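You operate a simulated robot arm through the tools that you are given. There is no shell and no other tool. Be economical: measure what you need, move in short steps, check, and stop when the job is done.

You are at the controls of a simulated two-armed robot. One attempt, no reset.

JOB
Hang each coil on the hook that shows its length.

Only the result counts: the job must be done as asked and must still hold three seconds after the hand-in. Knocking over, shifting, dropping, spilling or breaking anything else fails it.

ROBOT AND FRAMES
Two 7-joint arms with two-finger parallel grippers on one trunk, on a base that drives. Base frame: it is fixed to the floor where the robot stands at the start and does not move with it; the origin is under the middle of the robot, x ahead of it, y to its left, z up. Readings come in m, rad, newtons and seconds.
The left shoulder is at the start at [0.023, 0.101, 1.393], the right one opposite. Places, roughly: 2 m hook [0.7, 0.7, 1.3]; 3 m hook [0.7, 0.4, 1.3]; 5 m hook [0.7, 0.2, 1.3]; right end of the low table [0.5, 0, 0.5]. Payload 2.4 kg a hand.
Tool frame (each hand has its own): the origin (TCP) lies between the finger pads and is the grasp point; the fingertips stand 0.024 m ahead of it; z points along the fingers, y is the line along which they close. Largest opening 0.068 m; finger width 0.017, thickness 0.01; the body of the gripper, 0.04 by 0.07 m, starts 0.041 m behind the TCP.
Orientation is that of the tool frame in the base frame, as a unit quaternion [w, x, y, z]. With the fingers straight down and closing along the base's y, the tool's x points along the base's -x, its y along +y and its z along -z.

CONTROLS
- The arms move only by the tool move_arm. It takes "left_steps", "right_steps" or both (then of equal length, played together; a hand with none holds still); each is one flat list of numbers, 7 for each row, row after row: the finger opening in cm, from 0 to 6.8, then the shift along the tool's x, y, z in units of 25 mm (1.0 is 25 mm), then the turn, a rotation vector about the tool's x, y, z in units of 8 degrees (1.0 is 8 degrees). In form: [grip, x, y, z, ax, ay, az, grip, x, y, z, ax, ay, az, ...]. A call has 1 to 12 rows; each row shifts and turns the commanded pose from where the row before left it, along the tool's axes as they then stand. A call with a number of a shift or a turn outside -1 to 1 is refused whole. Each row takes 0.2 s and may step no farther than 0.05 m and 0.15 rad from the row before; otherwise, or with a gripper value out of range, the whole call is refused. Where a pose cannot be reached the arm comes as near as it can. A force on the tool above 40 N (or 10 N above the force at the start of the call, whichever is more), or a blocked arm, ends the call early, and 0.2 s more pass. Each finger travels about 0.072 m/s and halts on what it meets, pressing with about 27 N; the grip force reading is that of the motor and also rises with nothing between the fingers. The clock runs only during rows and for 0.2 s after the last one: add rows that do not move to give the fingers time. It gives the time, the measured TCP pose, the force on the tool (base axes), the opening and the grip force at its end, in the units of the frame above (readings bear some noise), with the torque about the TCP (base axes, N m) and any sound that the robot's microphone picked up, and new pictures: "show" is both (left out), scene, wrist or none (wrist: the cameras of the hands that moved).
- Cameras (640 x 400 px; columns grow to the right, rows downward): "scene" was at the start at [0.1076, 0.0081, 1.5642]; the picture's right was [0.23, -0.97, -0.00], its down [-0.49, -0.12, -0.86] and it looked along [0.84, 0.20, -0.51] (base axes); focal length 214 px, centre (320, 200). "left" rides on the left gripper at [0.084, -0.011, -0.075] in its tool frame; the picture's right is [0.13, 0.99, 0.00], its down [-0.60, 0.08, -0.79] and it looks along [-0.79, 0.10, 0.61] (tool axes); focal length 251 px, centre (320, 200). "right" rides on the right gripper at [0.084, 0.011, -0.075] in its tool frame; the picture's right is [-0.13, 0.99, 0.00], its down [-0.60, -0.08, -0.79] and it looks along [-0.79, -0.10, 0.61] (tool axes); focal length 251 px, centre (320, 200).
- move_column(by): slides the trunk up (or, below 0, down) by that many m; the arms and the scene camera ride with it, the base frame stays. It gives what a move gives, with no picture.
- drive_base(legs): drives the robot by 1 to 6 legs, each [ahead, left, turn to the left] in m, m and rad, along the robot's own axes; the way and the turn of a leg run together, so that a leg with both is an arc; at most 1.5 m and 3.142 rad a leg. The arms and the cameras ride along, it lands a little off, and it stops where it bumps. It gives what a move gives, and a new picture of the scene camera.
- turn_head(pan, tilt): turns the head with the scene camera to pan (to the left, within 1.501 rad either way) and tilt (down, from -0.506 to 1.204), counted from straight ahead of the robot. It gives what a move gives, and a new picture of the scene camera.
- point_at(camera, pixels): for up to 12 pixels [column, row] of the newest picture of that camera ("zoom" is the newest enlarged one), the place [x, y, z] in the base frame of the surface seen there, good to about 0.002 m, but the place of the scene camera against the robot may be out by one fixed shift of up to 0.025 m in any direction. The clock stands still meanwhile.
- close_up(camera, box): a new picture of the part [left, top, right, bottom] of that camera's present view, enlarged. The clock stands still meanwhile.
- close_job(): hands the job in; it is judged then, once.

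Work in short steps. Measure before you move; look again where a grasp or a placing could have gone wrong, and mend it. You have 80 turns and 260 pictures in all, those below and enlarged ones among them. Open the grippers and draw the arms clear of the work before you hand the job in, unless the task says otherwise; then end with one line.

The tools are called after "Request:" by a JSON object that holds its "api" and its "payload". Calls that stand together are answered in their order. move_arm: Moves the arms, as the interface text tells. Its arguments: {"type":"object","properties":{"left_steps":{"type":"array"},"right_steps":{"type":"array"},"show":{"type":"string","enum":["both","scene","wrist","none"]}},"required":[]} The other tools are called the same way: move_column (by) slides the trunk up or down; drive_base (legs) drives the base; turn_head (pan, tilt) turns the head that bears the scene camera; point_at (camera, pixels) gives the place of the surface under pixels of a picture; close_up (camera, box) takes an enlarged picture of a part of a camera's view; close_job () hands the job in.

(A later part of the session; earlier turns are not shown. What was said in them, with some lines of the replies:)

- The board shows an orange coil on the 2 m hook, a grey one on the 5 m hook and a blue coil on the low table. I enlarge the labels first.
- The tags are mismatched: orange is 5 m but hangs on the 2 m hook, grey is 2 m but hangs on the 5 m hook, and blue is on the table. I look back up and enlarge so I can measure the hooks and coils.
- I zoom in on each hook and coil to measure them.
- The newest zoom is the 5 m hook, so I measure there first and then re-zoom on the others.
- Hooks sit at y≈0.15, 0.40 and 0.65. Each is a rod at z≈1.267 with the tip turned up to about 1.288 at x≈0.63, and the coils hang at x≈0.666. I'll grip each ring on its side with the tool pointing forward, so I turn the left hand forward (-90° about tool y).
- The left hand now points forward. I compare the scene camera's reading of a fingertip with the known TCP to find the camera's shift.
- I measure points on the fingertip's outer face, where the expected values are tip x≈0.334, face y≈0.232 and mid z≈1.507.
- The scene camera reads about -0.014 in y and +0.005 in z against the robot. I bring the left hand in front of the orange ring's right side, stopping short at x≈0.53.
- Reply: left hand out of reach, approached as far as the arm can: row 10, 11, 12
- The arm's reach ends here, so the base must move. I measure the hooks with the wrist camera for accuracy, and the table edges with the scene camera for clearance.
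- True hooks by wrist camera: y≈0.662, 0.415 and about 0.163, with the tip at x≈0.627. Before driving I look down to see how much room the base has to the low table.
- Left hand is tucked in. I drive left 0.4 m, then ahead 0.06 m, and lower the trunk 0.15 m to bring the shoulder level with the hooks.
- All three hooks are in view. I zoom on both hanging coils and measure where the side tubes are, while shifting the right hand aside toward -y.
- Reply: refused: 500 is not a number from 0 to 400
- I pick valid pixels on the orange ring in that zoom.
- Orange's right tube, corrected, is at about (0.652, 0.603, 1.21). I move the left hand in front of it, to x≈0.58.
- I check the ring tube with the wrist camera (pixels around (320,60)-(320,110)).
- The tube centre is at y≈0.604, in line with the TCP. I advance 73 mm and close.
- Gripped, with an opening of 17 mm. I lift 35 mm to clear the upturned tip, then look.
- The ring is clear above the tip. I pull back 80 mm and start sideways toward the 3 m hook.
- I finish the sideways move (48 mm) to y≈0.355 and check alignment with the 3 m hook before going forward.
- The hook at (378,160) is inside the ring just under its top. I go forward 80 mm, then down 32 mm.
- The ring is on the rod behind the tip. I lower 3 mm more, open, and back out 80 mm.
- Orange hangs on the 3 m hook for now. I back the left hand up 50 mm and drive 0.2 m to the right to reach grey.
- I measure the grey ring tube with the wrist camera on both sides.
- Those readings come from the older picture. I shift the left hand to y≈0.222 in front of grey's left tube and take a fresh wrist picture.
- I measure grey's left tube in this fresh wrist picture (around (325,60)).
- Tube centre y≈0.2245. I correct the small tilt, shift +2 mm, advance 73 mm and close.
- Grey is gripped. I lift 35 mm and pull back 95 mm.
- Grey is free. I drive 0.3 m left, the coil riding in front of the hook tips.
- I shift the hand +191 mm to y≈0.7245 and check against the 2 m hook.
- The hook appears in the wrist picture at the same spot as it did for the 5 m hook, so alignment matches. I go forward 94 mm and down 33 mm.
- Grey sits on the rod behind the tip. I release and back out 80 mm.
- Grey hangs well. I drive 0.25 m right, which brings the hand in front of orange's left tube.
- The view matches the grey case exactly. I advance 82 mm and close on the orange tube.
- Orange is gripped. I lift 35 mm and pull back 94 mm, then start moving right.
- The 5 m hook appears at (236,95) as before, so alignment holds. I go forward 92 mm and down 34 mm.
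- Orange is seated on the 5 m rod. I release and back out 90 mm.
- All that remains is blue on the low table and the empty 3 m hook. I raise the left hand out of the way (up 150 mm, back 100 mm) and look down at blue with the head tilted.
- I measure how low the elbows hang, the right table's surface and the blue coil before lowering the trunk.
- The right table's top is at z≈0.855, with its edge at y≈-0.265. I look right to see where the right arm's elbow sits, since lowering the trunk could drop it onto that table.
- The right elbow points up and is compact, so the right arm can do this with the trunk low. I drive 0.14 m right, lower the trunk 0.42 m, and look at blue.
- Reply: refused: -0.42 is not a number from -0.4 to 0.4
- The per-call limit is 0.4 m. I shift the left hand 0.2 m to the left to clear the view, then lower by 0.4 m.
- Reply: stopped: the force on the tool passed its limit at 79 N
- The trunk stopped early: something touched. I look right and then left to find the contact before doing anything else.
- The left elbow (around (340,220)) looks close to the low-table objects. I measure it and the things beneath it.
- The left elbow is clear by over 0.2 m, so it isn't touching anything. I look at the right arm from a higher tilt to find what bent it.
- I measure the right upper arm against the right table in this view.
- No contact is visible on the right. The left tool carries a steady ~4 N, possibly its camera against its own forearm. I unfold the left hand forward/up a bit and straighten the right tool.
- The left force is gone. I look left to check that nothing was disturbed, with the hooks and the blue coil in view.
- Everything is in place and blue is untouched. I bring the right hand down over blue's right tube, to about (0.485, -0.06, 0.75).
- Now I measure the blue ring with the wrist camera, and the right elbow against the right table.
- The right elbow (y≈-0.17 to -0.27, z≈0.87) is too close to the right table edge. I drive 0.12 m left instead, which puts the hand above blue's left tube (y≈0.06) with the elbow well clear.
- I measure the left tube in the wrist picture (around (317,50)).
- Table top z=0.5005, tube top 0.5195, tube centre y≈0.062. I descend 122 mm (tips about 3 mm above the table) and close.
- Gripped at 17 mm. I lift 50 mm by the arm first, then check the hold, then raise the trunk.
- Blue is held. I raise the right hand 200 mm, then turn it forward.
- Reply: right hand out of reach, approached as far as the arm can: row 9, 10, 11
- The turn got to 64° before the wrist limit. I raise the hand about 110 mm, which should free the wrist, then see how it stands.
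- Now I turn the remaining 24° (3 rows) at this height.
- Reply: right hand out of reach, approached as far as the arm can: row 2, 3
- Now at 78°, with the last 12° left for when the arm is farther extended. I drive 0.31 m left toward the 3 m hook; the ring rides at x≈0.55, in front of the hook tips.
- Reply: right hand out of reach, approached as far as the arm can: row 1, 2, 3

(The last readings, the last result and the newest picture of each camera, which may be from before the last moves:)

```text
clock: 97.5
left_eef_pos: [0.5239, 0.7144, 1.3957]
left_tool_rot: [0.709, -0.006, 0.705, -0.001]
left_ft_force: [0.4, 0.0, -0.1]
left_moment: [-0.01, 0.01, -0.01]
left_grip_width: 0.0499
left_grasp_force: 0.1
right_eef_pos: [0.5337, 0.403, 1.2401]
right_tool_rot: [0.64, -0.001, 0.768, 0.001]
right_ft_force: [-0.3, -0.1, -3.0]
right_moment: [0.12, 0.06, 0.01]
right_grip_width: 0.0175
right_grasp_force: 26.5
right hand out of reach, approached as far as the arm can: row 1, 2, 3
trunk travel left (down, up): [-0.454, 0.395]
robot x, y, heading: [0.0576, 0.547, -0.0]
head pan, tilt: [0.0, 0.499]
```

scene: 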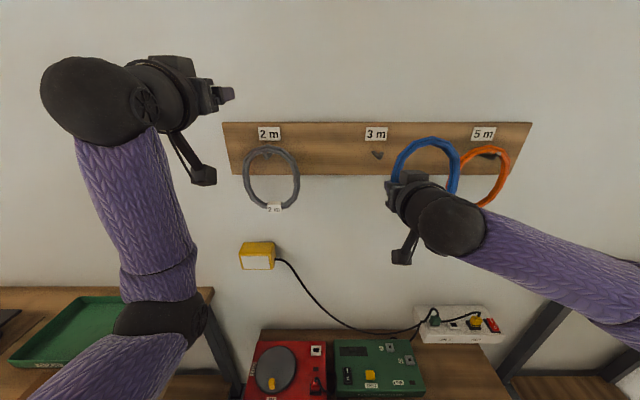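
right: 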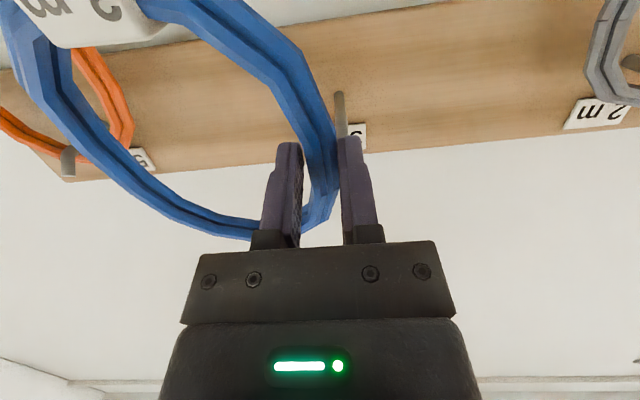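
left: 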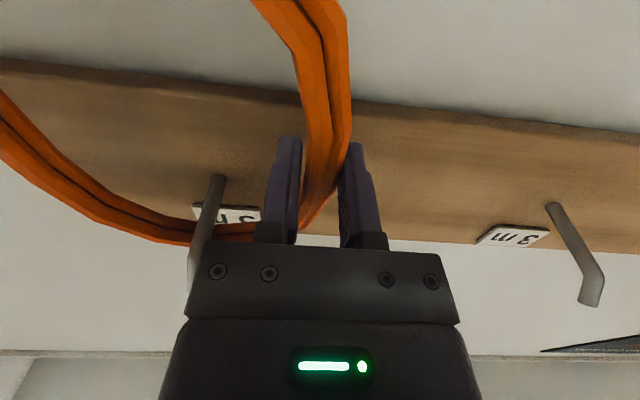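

Pitch is ~80°, enough for hanging since the coil swings freely. I finish the sideways shift to y≈0.475, z≈1.25, then try the remaining turn in separate rows.

Request:
{"api": "move_arm", "payload": {"right_steps": [0, -0.15, 0.96, 0, 0, 0, 0, 0, -0.15, 0.96, 0, 0, 0, 0, 0, -0.15, 0.96, 0, 0, 0, 0, 0, 0, 0, 0, 0, -0.5, 0, 0, 0, 0, 0, 0, -0.5, 0]}}

Request:
{"api": "close_up", "payload": {"camera": "scene", "box": [310, 115, 440, 215]}}

```text
clock: 98.7
left_eef_pos: [0.5233, 0.7155, 1.3958]
left_tool_rot: [0.709, -0.006, 0.705, -0.002]
left_ft_force: [0.4, -0.2, 0.9]
left_moment: [-0.02, -0.01, -0.01]
left_grip_width: 0.0501
left_grasp_force: 0.0
right_eef_pos: [0.5336, 0.4826, 1.2518]
right_tool_rot: [0.681, -0.004, 0.732, 0.006]
right_ft_force: [-0.1, -0.5, -2.7]
right_moment: [0.12, 0.01, -0.01]
right_grip_width: 0.0175
right_grasp_force: 26.6
right hand out of reach, approached as far as the arm can: row 5
trunk travel left (down, up): [-0.454, 0.395]
robot x, y, heading: [0.0556, 0.546, 0.001]
head pan, tilt: [0.0, 0.499]
```

scene: 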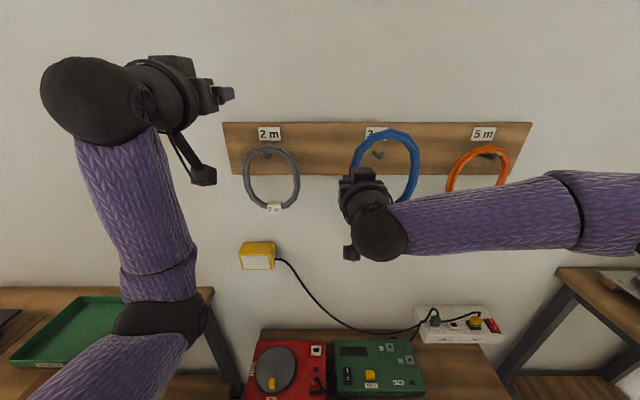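
right: 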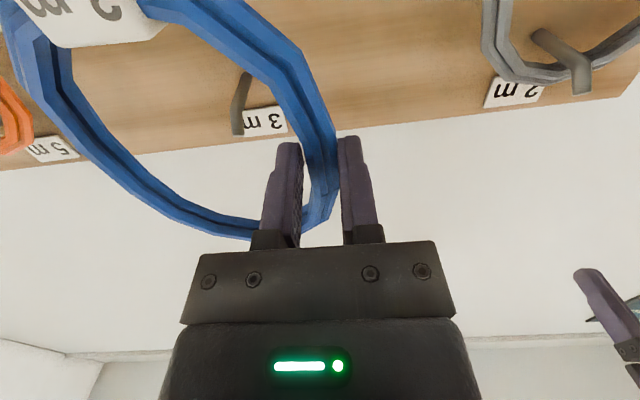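

```text
4.00 times, centred on (375, 165) of scene
```

zoom: 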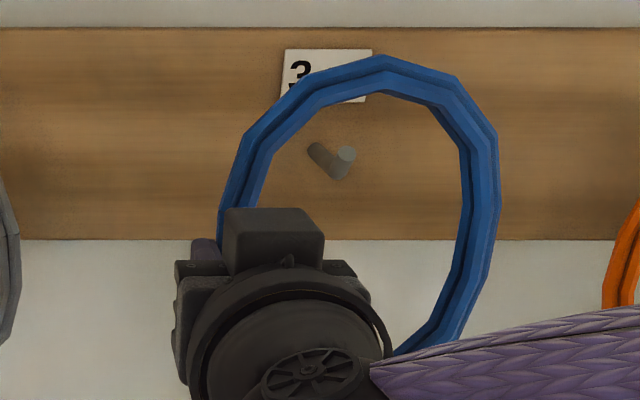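

Pitch is now 86° and the hook shows inside the ring in both views. I advance 103 mm to x≈0.637, correcting y by -7 mm.

Request:
{"api": "move_arm", "payload": {"right_steps": [0, -0.06, -0.15, 0.83, 0, 0, 0, 0, -0.06, -0.15, 0.83, 0, 0, 0, 0, -0.06, 0, 0.83, 0, 0, 0, 0, -0.06, 0, 0.83, 0, 0, 0, 0, -0.06, 0, 0.83, 0, 0, 0]}}

Request:
{"api": "close_up", "payload": {"camera": "scene", "box": [310, 115, 440, 215]}}

```text
clock: 99.9
left_eef_pos: [0.5242, 0.7156, 1.3939]
left_tool_rot: [0.709, -0.004, 0.705, -0.003]
left_ft_force: [0.0, 1.0, -0.2]
left_moment: [0.02, 0.01, 0.01]
left_grip_width: 0.0498
left_grasp_force: 0.0
right_eef_pos: [0.6374, 0.4748, 1.2533]
right_tool_rot: [0.692, -0.001, 0.721, 0.001]
right_ft_force: [0.9, 0.0, -3.1]
right_moment: [0.14, 0.05, -0.01]
right_grip_width: 0.0173
right_grasp_force: 26.4
trunk travel left (down, up): [-0.454, 0.395]
robot x, y, heading: [0.0571, 0.5493, 0.002]
head pan, tilt: [0.0, 0.499]
```

scene: 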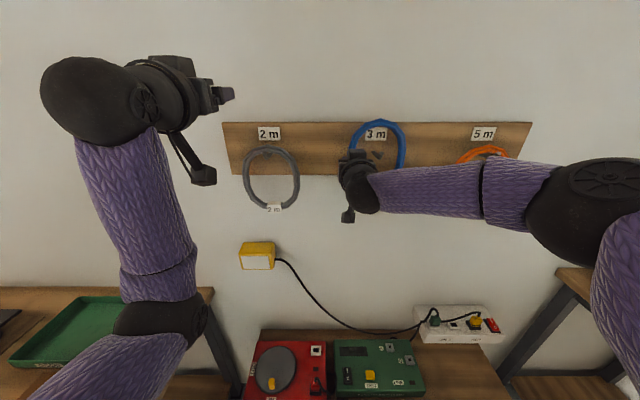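
right: 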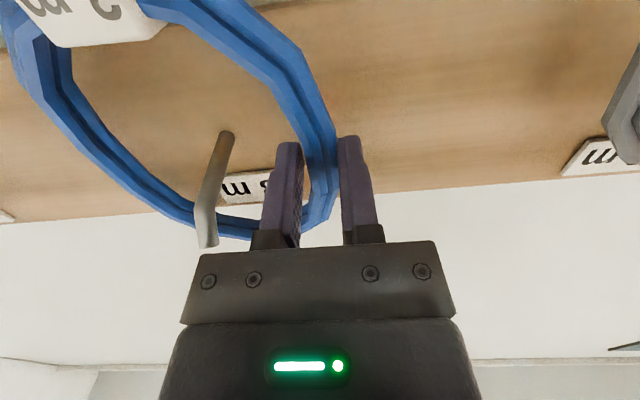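

```text
4.00 times, centred on (375, 165) of scene
```

zoom: 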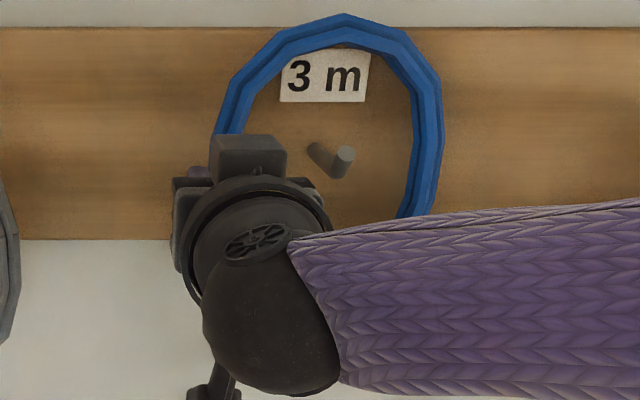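

The ring looks higher than I expected. I measure its top and the hook before lowering.

Request:
{"api": "point_at", "payload": {"camera": "zoom", "pixels": [[345, 27], [345, 40], [345, 157], [436, 130], [240, 90], [415, 200], [330, 30]]}}

Request:
{"api": "point_at", "payload": {"camera": "right", "pixels": [[205, 240], [225, 150], [240, 232], [225, 220], [90, 20], [310, 80], [40, 90], [130, 40]]}}

```text
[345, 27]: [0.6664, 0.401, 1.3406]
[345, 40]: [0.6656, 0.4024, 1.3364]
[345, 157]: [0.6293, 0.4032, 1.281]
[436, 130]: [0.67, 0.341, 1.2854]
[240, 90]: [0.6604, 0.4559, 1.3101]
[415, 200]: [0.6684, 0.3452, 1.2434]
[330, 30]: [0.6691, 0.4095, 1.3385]
```

```text
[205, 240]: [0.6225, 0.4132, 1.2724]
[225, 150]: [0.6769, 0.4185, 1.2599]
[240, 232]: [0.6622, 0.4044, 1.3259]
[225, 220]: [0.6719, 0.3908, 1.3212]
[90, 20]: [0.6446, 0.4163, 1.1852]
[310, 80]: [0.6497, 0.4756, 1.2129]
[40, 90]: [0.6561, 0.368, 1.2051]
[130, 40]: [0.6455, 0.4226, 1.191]
```

The ring top is at 1.336 against a resting 1.284, so it needs about 51 mm down; x≈0.66 and y are right. I lower 50 mm.

Request:
{"api": "move_arm", "payload": {"right_steps": [0, 0.5, 0, 0, 0, 0, 0, 0, 0.5, 0, 0, 0, 0, 0, 0, 0.5, 0, 0, 0, 0, 0, 0, 0.5, 0, 0, 0, 0, 0]}}

Request:
{"api": "close_up", "payload": {"camera": "scene", "box": [310, 115, 440, 215]}}

Request:
{"api": "point_at", "payload": {"camera": "zoom", "pixels": [[345, 125], [345, 130], [345, 160]]}}

```text
clock: 100.9
left_eef_pos: [0.5243, 0.7159, 1.3961]
left_tool_rot: [0.709, -0.007, 0.705, -0.002]
left_ft_force: [-0.3, -0.8, 0.2]
left_moment: [0.0, 0.02, -0.02]
left_grip_width: 0.0499
left_grasp_force: 0.1
right_eef_pos: [0.637, 0.4821, 1.2079]
right_tool_rot: [0.691, 0.001, 0.723, -0.001]
right_ft_force: [-0.4, 0.0, -2.6]
right_moment: [0.13, 0.04, 0.0]
right_grip_width: 0.0173
right_grasp_force: 27.1
right hand out of reach, approached as far as the arm can: row 4
trunk travel left (down, up): [-0.454, 0.395]
robot x, y, heading: [0.0614, 0.5447, 0.001]
head pan, tilt: [0.0, 0.499]
```

scene: 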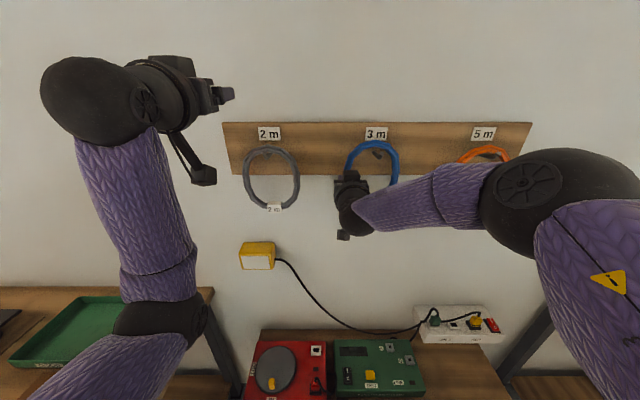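
right: 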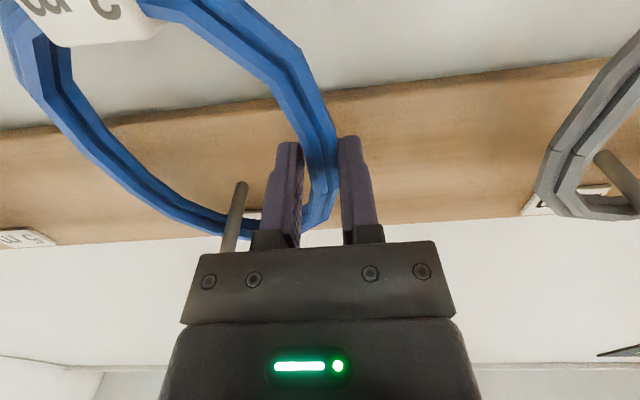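

```text
4.00 times, centred on (375, 165) of scene
```

zoom: 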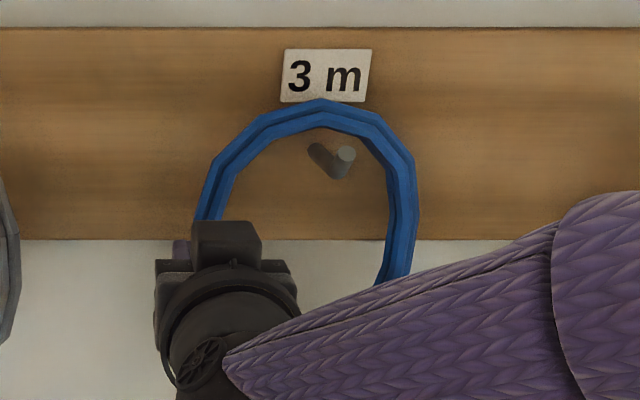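

```text
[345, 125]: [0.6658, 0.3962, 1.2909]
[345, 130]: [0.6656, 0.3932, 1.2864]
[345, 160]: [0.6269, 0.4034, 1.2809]
```

Row 4 ran out of reach with about 11 mm still to go. I use the trunk for the last bit: down 11 mm.

Request:
{"api": "move_column", "payload": {"by": -0.011}}

Request:
{"api": "close_up", "payload": {"camera": "scene", "box": [310, 115, 440, 215]}}

Request:
{"api": "point_at", "payload": {"camera": "zoom", "pixels": [[323, 113], [323, 120], [335, 118]]}}

```text
clock: 101.5
left_eef_pos: [0.5235, 0.7137, 1.3852]
left_tool_rot: [0.709, -0.005, 0.705, -0.002]
left_ft_force: [0.6, 0.0, -0.8]
left_moment: [-0.03, 0.01, 0.02]
left_grip_width: 0.0502
left_grasp_force: 0.2
right_eef_pos: [0.6371, 0.482, 1.2004]
right_tool_rot: [0.693, 0.002, 0.721, -0.001]
right_ft_force: [1.8, -5.7, 10.3]
right_moment: [-0.31, -0.14, -0.04]
right_grip_width: 0.0174
right_grasp_force: 26.8
trunk travel left (down, up): [-0.443, 0.406]
robot x, y, heading: [0.0636, 0.548, 0.003]
head pan, tilt: [0.0, 0.499]
```

```text
4.00 times, centred on (375, 165) of scene
```

zoom: 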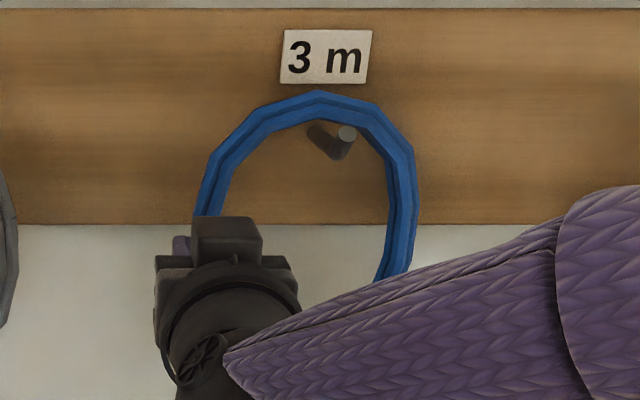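

```text
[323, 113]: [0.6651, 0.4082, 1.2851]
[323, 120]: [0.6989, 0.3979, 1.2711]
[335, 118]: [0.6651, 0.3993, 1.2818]
```

An upward force of about 10 N shows the ring is resting on the rod. I ease up 5 mm, then open and back straight out.

Request:
{"api": "move_column", "payload": {"by": 0.004}}

Request:
{"api": "move_arm", "payload": {"right_steps": [1.9, 0, 0, 0, 0, 0, 0, 3, 0, 0, 0, 0, 0, 0, 5, 0, 0, 0, 0, 0, 0, 5, 0, 0, 0, 0, 0, 0, 5, 0, 0, -0.6, 0, 0, 0, 5, 0, 0, -0.6, 0, 0, 0, 5, 0, 0, -0.6, 0, 0, 0]}}

Request:
{"api": "close_up", "payload": {"camera": "scene", "box": [310, 115, 440, 215]}}

```text
clock: 102.0
left_eef_pos: [0.5235, 0.7147, 1.3886]
left_tool_rot: [0.709, -0.007, 0.705, -0.002]
left_ft_force: [-0.3, 0.6, 0.6]
left_moment: [-0.02, -0.02, 0.01]
left_grip_width: 0.0502
left_grasp_force: 0.0
right_eef_pos: [0.6375, 0.4841, 1.2022]
right_tool_rot: [0.691, 0.001, 0.723, 0.0]
right_ft_force: [0.0, -1.4, -1.0]
right_moment: [0.07, -0.01, -0.01]
right_grip_width: 0.0172
right_grasp_force: 26.5
trunk travel left (down, up): [-0.447, 0.402]
robot x, y, heading: [0.0576, 0.55, 0.002]
head pan, tilt: [0.0, 0.499]
```

```text
clock: 103.6
left_eef_pos: [0.5242, 0.7148, 1.3884]
left_tool_rot: [0.709, -0.004, 0.705, -0.003]
left_ft_force: [0.7, -0.6, 0.2]
left_moment: [-0.03, 0.01, 0.01]
left_grip_width: 0.0503
left_grasp_force: 0.0
right_eef_pos: [0.5921, 0.4841, 1.2045]
right_tool_rot: [0.691, 0.001, 0.723, -0.001]
right_ft_force: [-0.7, 0.4, 1.0]
right_moment: [0.01, -0.01, -0.01]
right_grip_width: 0.0503
right_grasp_force: 0.0
trunk travel left (down, up): [-0.447, 0.402]
robot x, y, heading: [0.0598, 0.5512, 0.002]
head pan, tilt: [0.0, 0.499]
```

scene: 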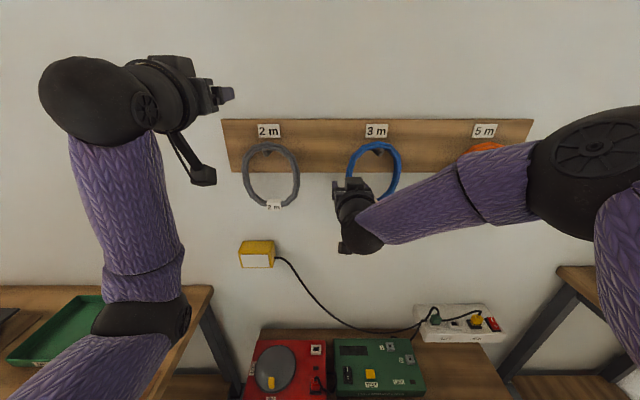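
right: 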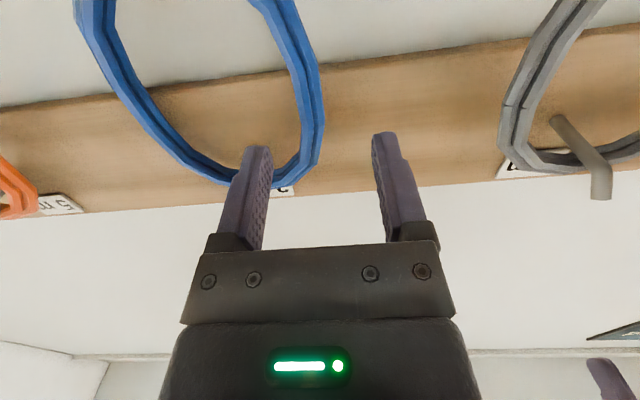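

```text
4.00 times, centred on (375, 165) of scene
```

zoom: 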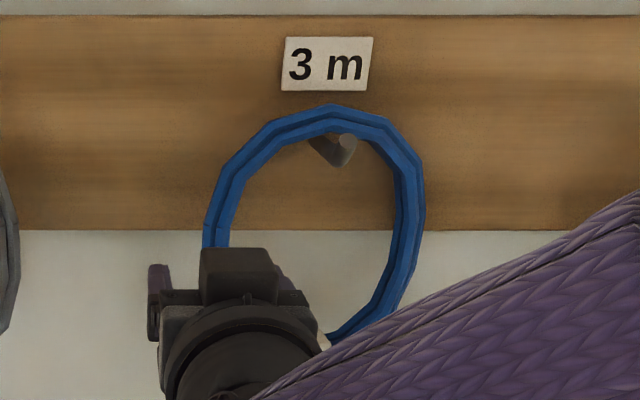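

Blue hangs on the 3 m hook. I back the right hand out farther and drive back 0.15 m to get clear and check everything.

Request:
{"api": "move_arm", "payload": {"right_steps": [5, 0, 0, -0.8, 0, 0, 0, 5, 0, 0, -0.8, 0, 0, 0], "show": "none"}}

Request:
{"api": "drive_base", "payload": {"legs": [[-0.15, 0, 0]]}}

Request:
{"api": "move_arm", "payload": {"right_steps": [5, 1, -1, 0, 0, 0, 0, 5, 1, -1, 0, 0, 0, 0, 5, 1, -1, 0, 0, 0, 0, 5, 1, -1, 0, 0, 0, 0, 5, 0, -1, 0, 0, 0, 0, 5, 0, -1, 0, 0, 0, 0], "show": "scene"}}

```text
clock: 104.2
left_eef_pos: [0.5247, 0.7143, 1.3892]
left_tool_rot: [0.709, -0.006, 0.705, -0.002]
left_ft_force: [0.0, 0.2, 0.1]
left_moment: [-0.01, 0.04, 0.0]
left_grip_width: 0.05
left_grasp_force: 0.1
right_eef_pos: [0.5509, 0.4839, 1.2083]
right_tool_rot: [0.692, 0.002, 0.722, -0.001]
right_ft_force: [0.2, -0.3, 1.2]
right_moment: [0.0, -0.02, 0.01]
right_grip_width: 0.0497
right_grasp_force: 0.1
trunk travel left (down, up): [-0.447, 0.402]
robot x, y, heading: [0.0536, 0.5483, -0.001]
head pan, tilt: [0.0, 0.499]
```

```text
clock: 105.6
left_eef_pos: [0.3758, 0.7157, 1.3888]
left_tool_rot: [0.709, -0.006, 0.705, -0.001]
left_ft_force: [-0.3, -0.9, 0.3]
left_moment: [0.0, -0.02, 0.0]
left_grip_width: 0.0501
left_grasp_force: 0.0
right_eef_pos: [0.4024, 0.4848, 1.2083]
right_tool_rot: [0.691, 0.0, 0.723, 0.0]
right_ft_force: [0.1, -0.3, 0.2]
right_moment: [-0.03, 0.01, 0.01]
right_grip_width: 0.0502
right_grasp_force: 0.1
trunk travel left (down, up): [-0.447, 0.402]
robot x, y, heading: [-0.0868, 0.5446, 0.002]
head pan, tilt: [0.0, 0.499]
```

scene: 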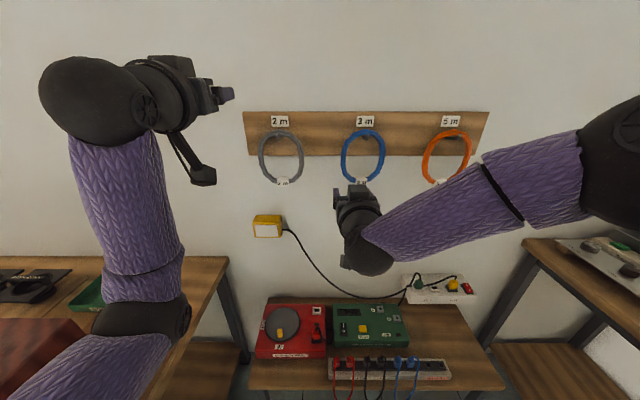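

```text
clock: 107.0
left_eef_pos: [0.3759, 0.7153, 1.3887]
left_tool_rot: [0.709, -0.006, 0.705, -0.001]
left_ft_force: [-0.8, 0.0, -0.6]
left_moment: [-0.04, -0.01, 0.0]
left_grip_width: 0.0498
left_grasp_force: 0.1
right_eef_pos: [0.3872, 0.4739, 1.2071]
right_tool_rot: [0.69, 0.003, 0.724, -0.002]
right_ft_force: [0.2, 0.1, -1.1]
right_moment: [0.02, 0.0, -0.01]
right_grip_width: 0.05
right_grasp_force: 0.1
right hand out of reach, approached as far as the arm can: row 1, 2, 3, 4, 5, 6
trunk travel left (down, up): [-0.447, 0.402]
robot x, y, heading: [-0.0914, 0.542, -0.004]
head pan, tilt: [0.0, 0.499]
```

scene: 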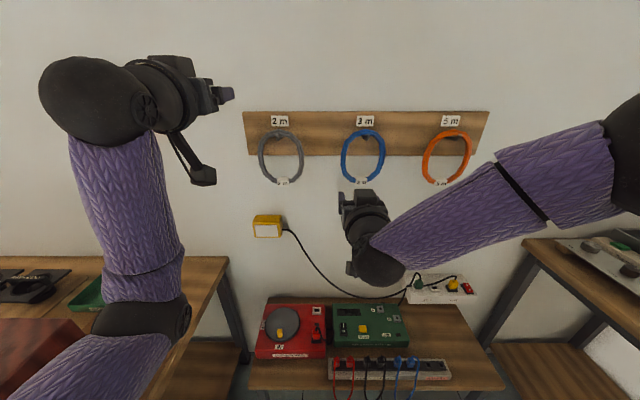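

All three coils hang and both arms are clear. I enlarge the board for a final check.

Request:
{"api": "close_up", "payload": {"camera": "scene", "box": [240, 100, 500, 200]}}

Request:
{"api": "close_up", "payload": {"camera": "scene", "box": [330, 110, 400, 190]}}

```text
2.46 times, centred on (370, 150) of scene
```

zoom: 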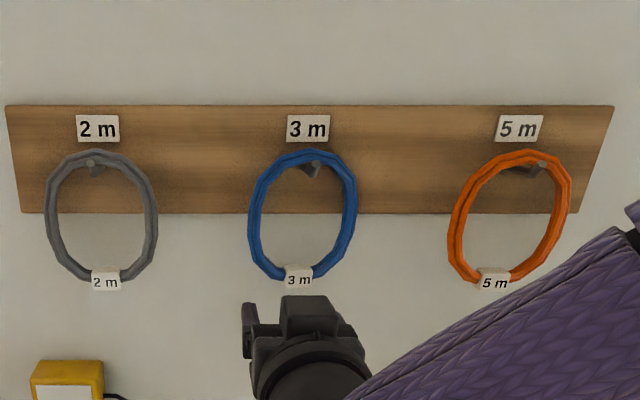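

```text
5.00 times, centred on (365, 150) of scene
```

zoom: 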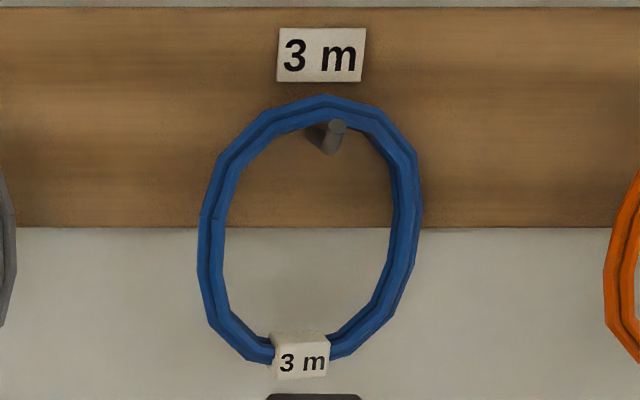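

Every tag matches its hook, the coils are at rest, and the open grippers are clear. I hand the job in.

Request:
{"api": "close_job", "payload": {}}

```text
The job is handed in.
```

The 2 m (grey), 3 m (blue) and 5 m (orange) coils each hang on the hook showing their length, and the job is handed in.
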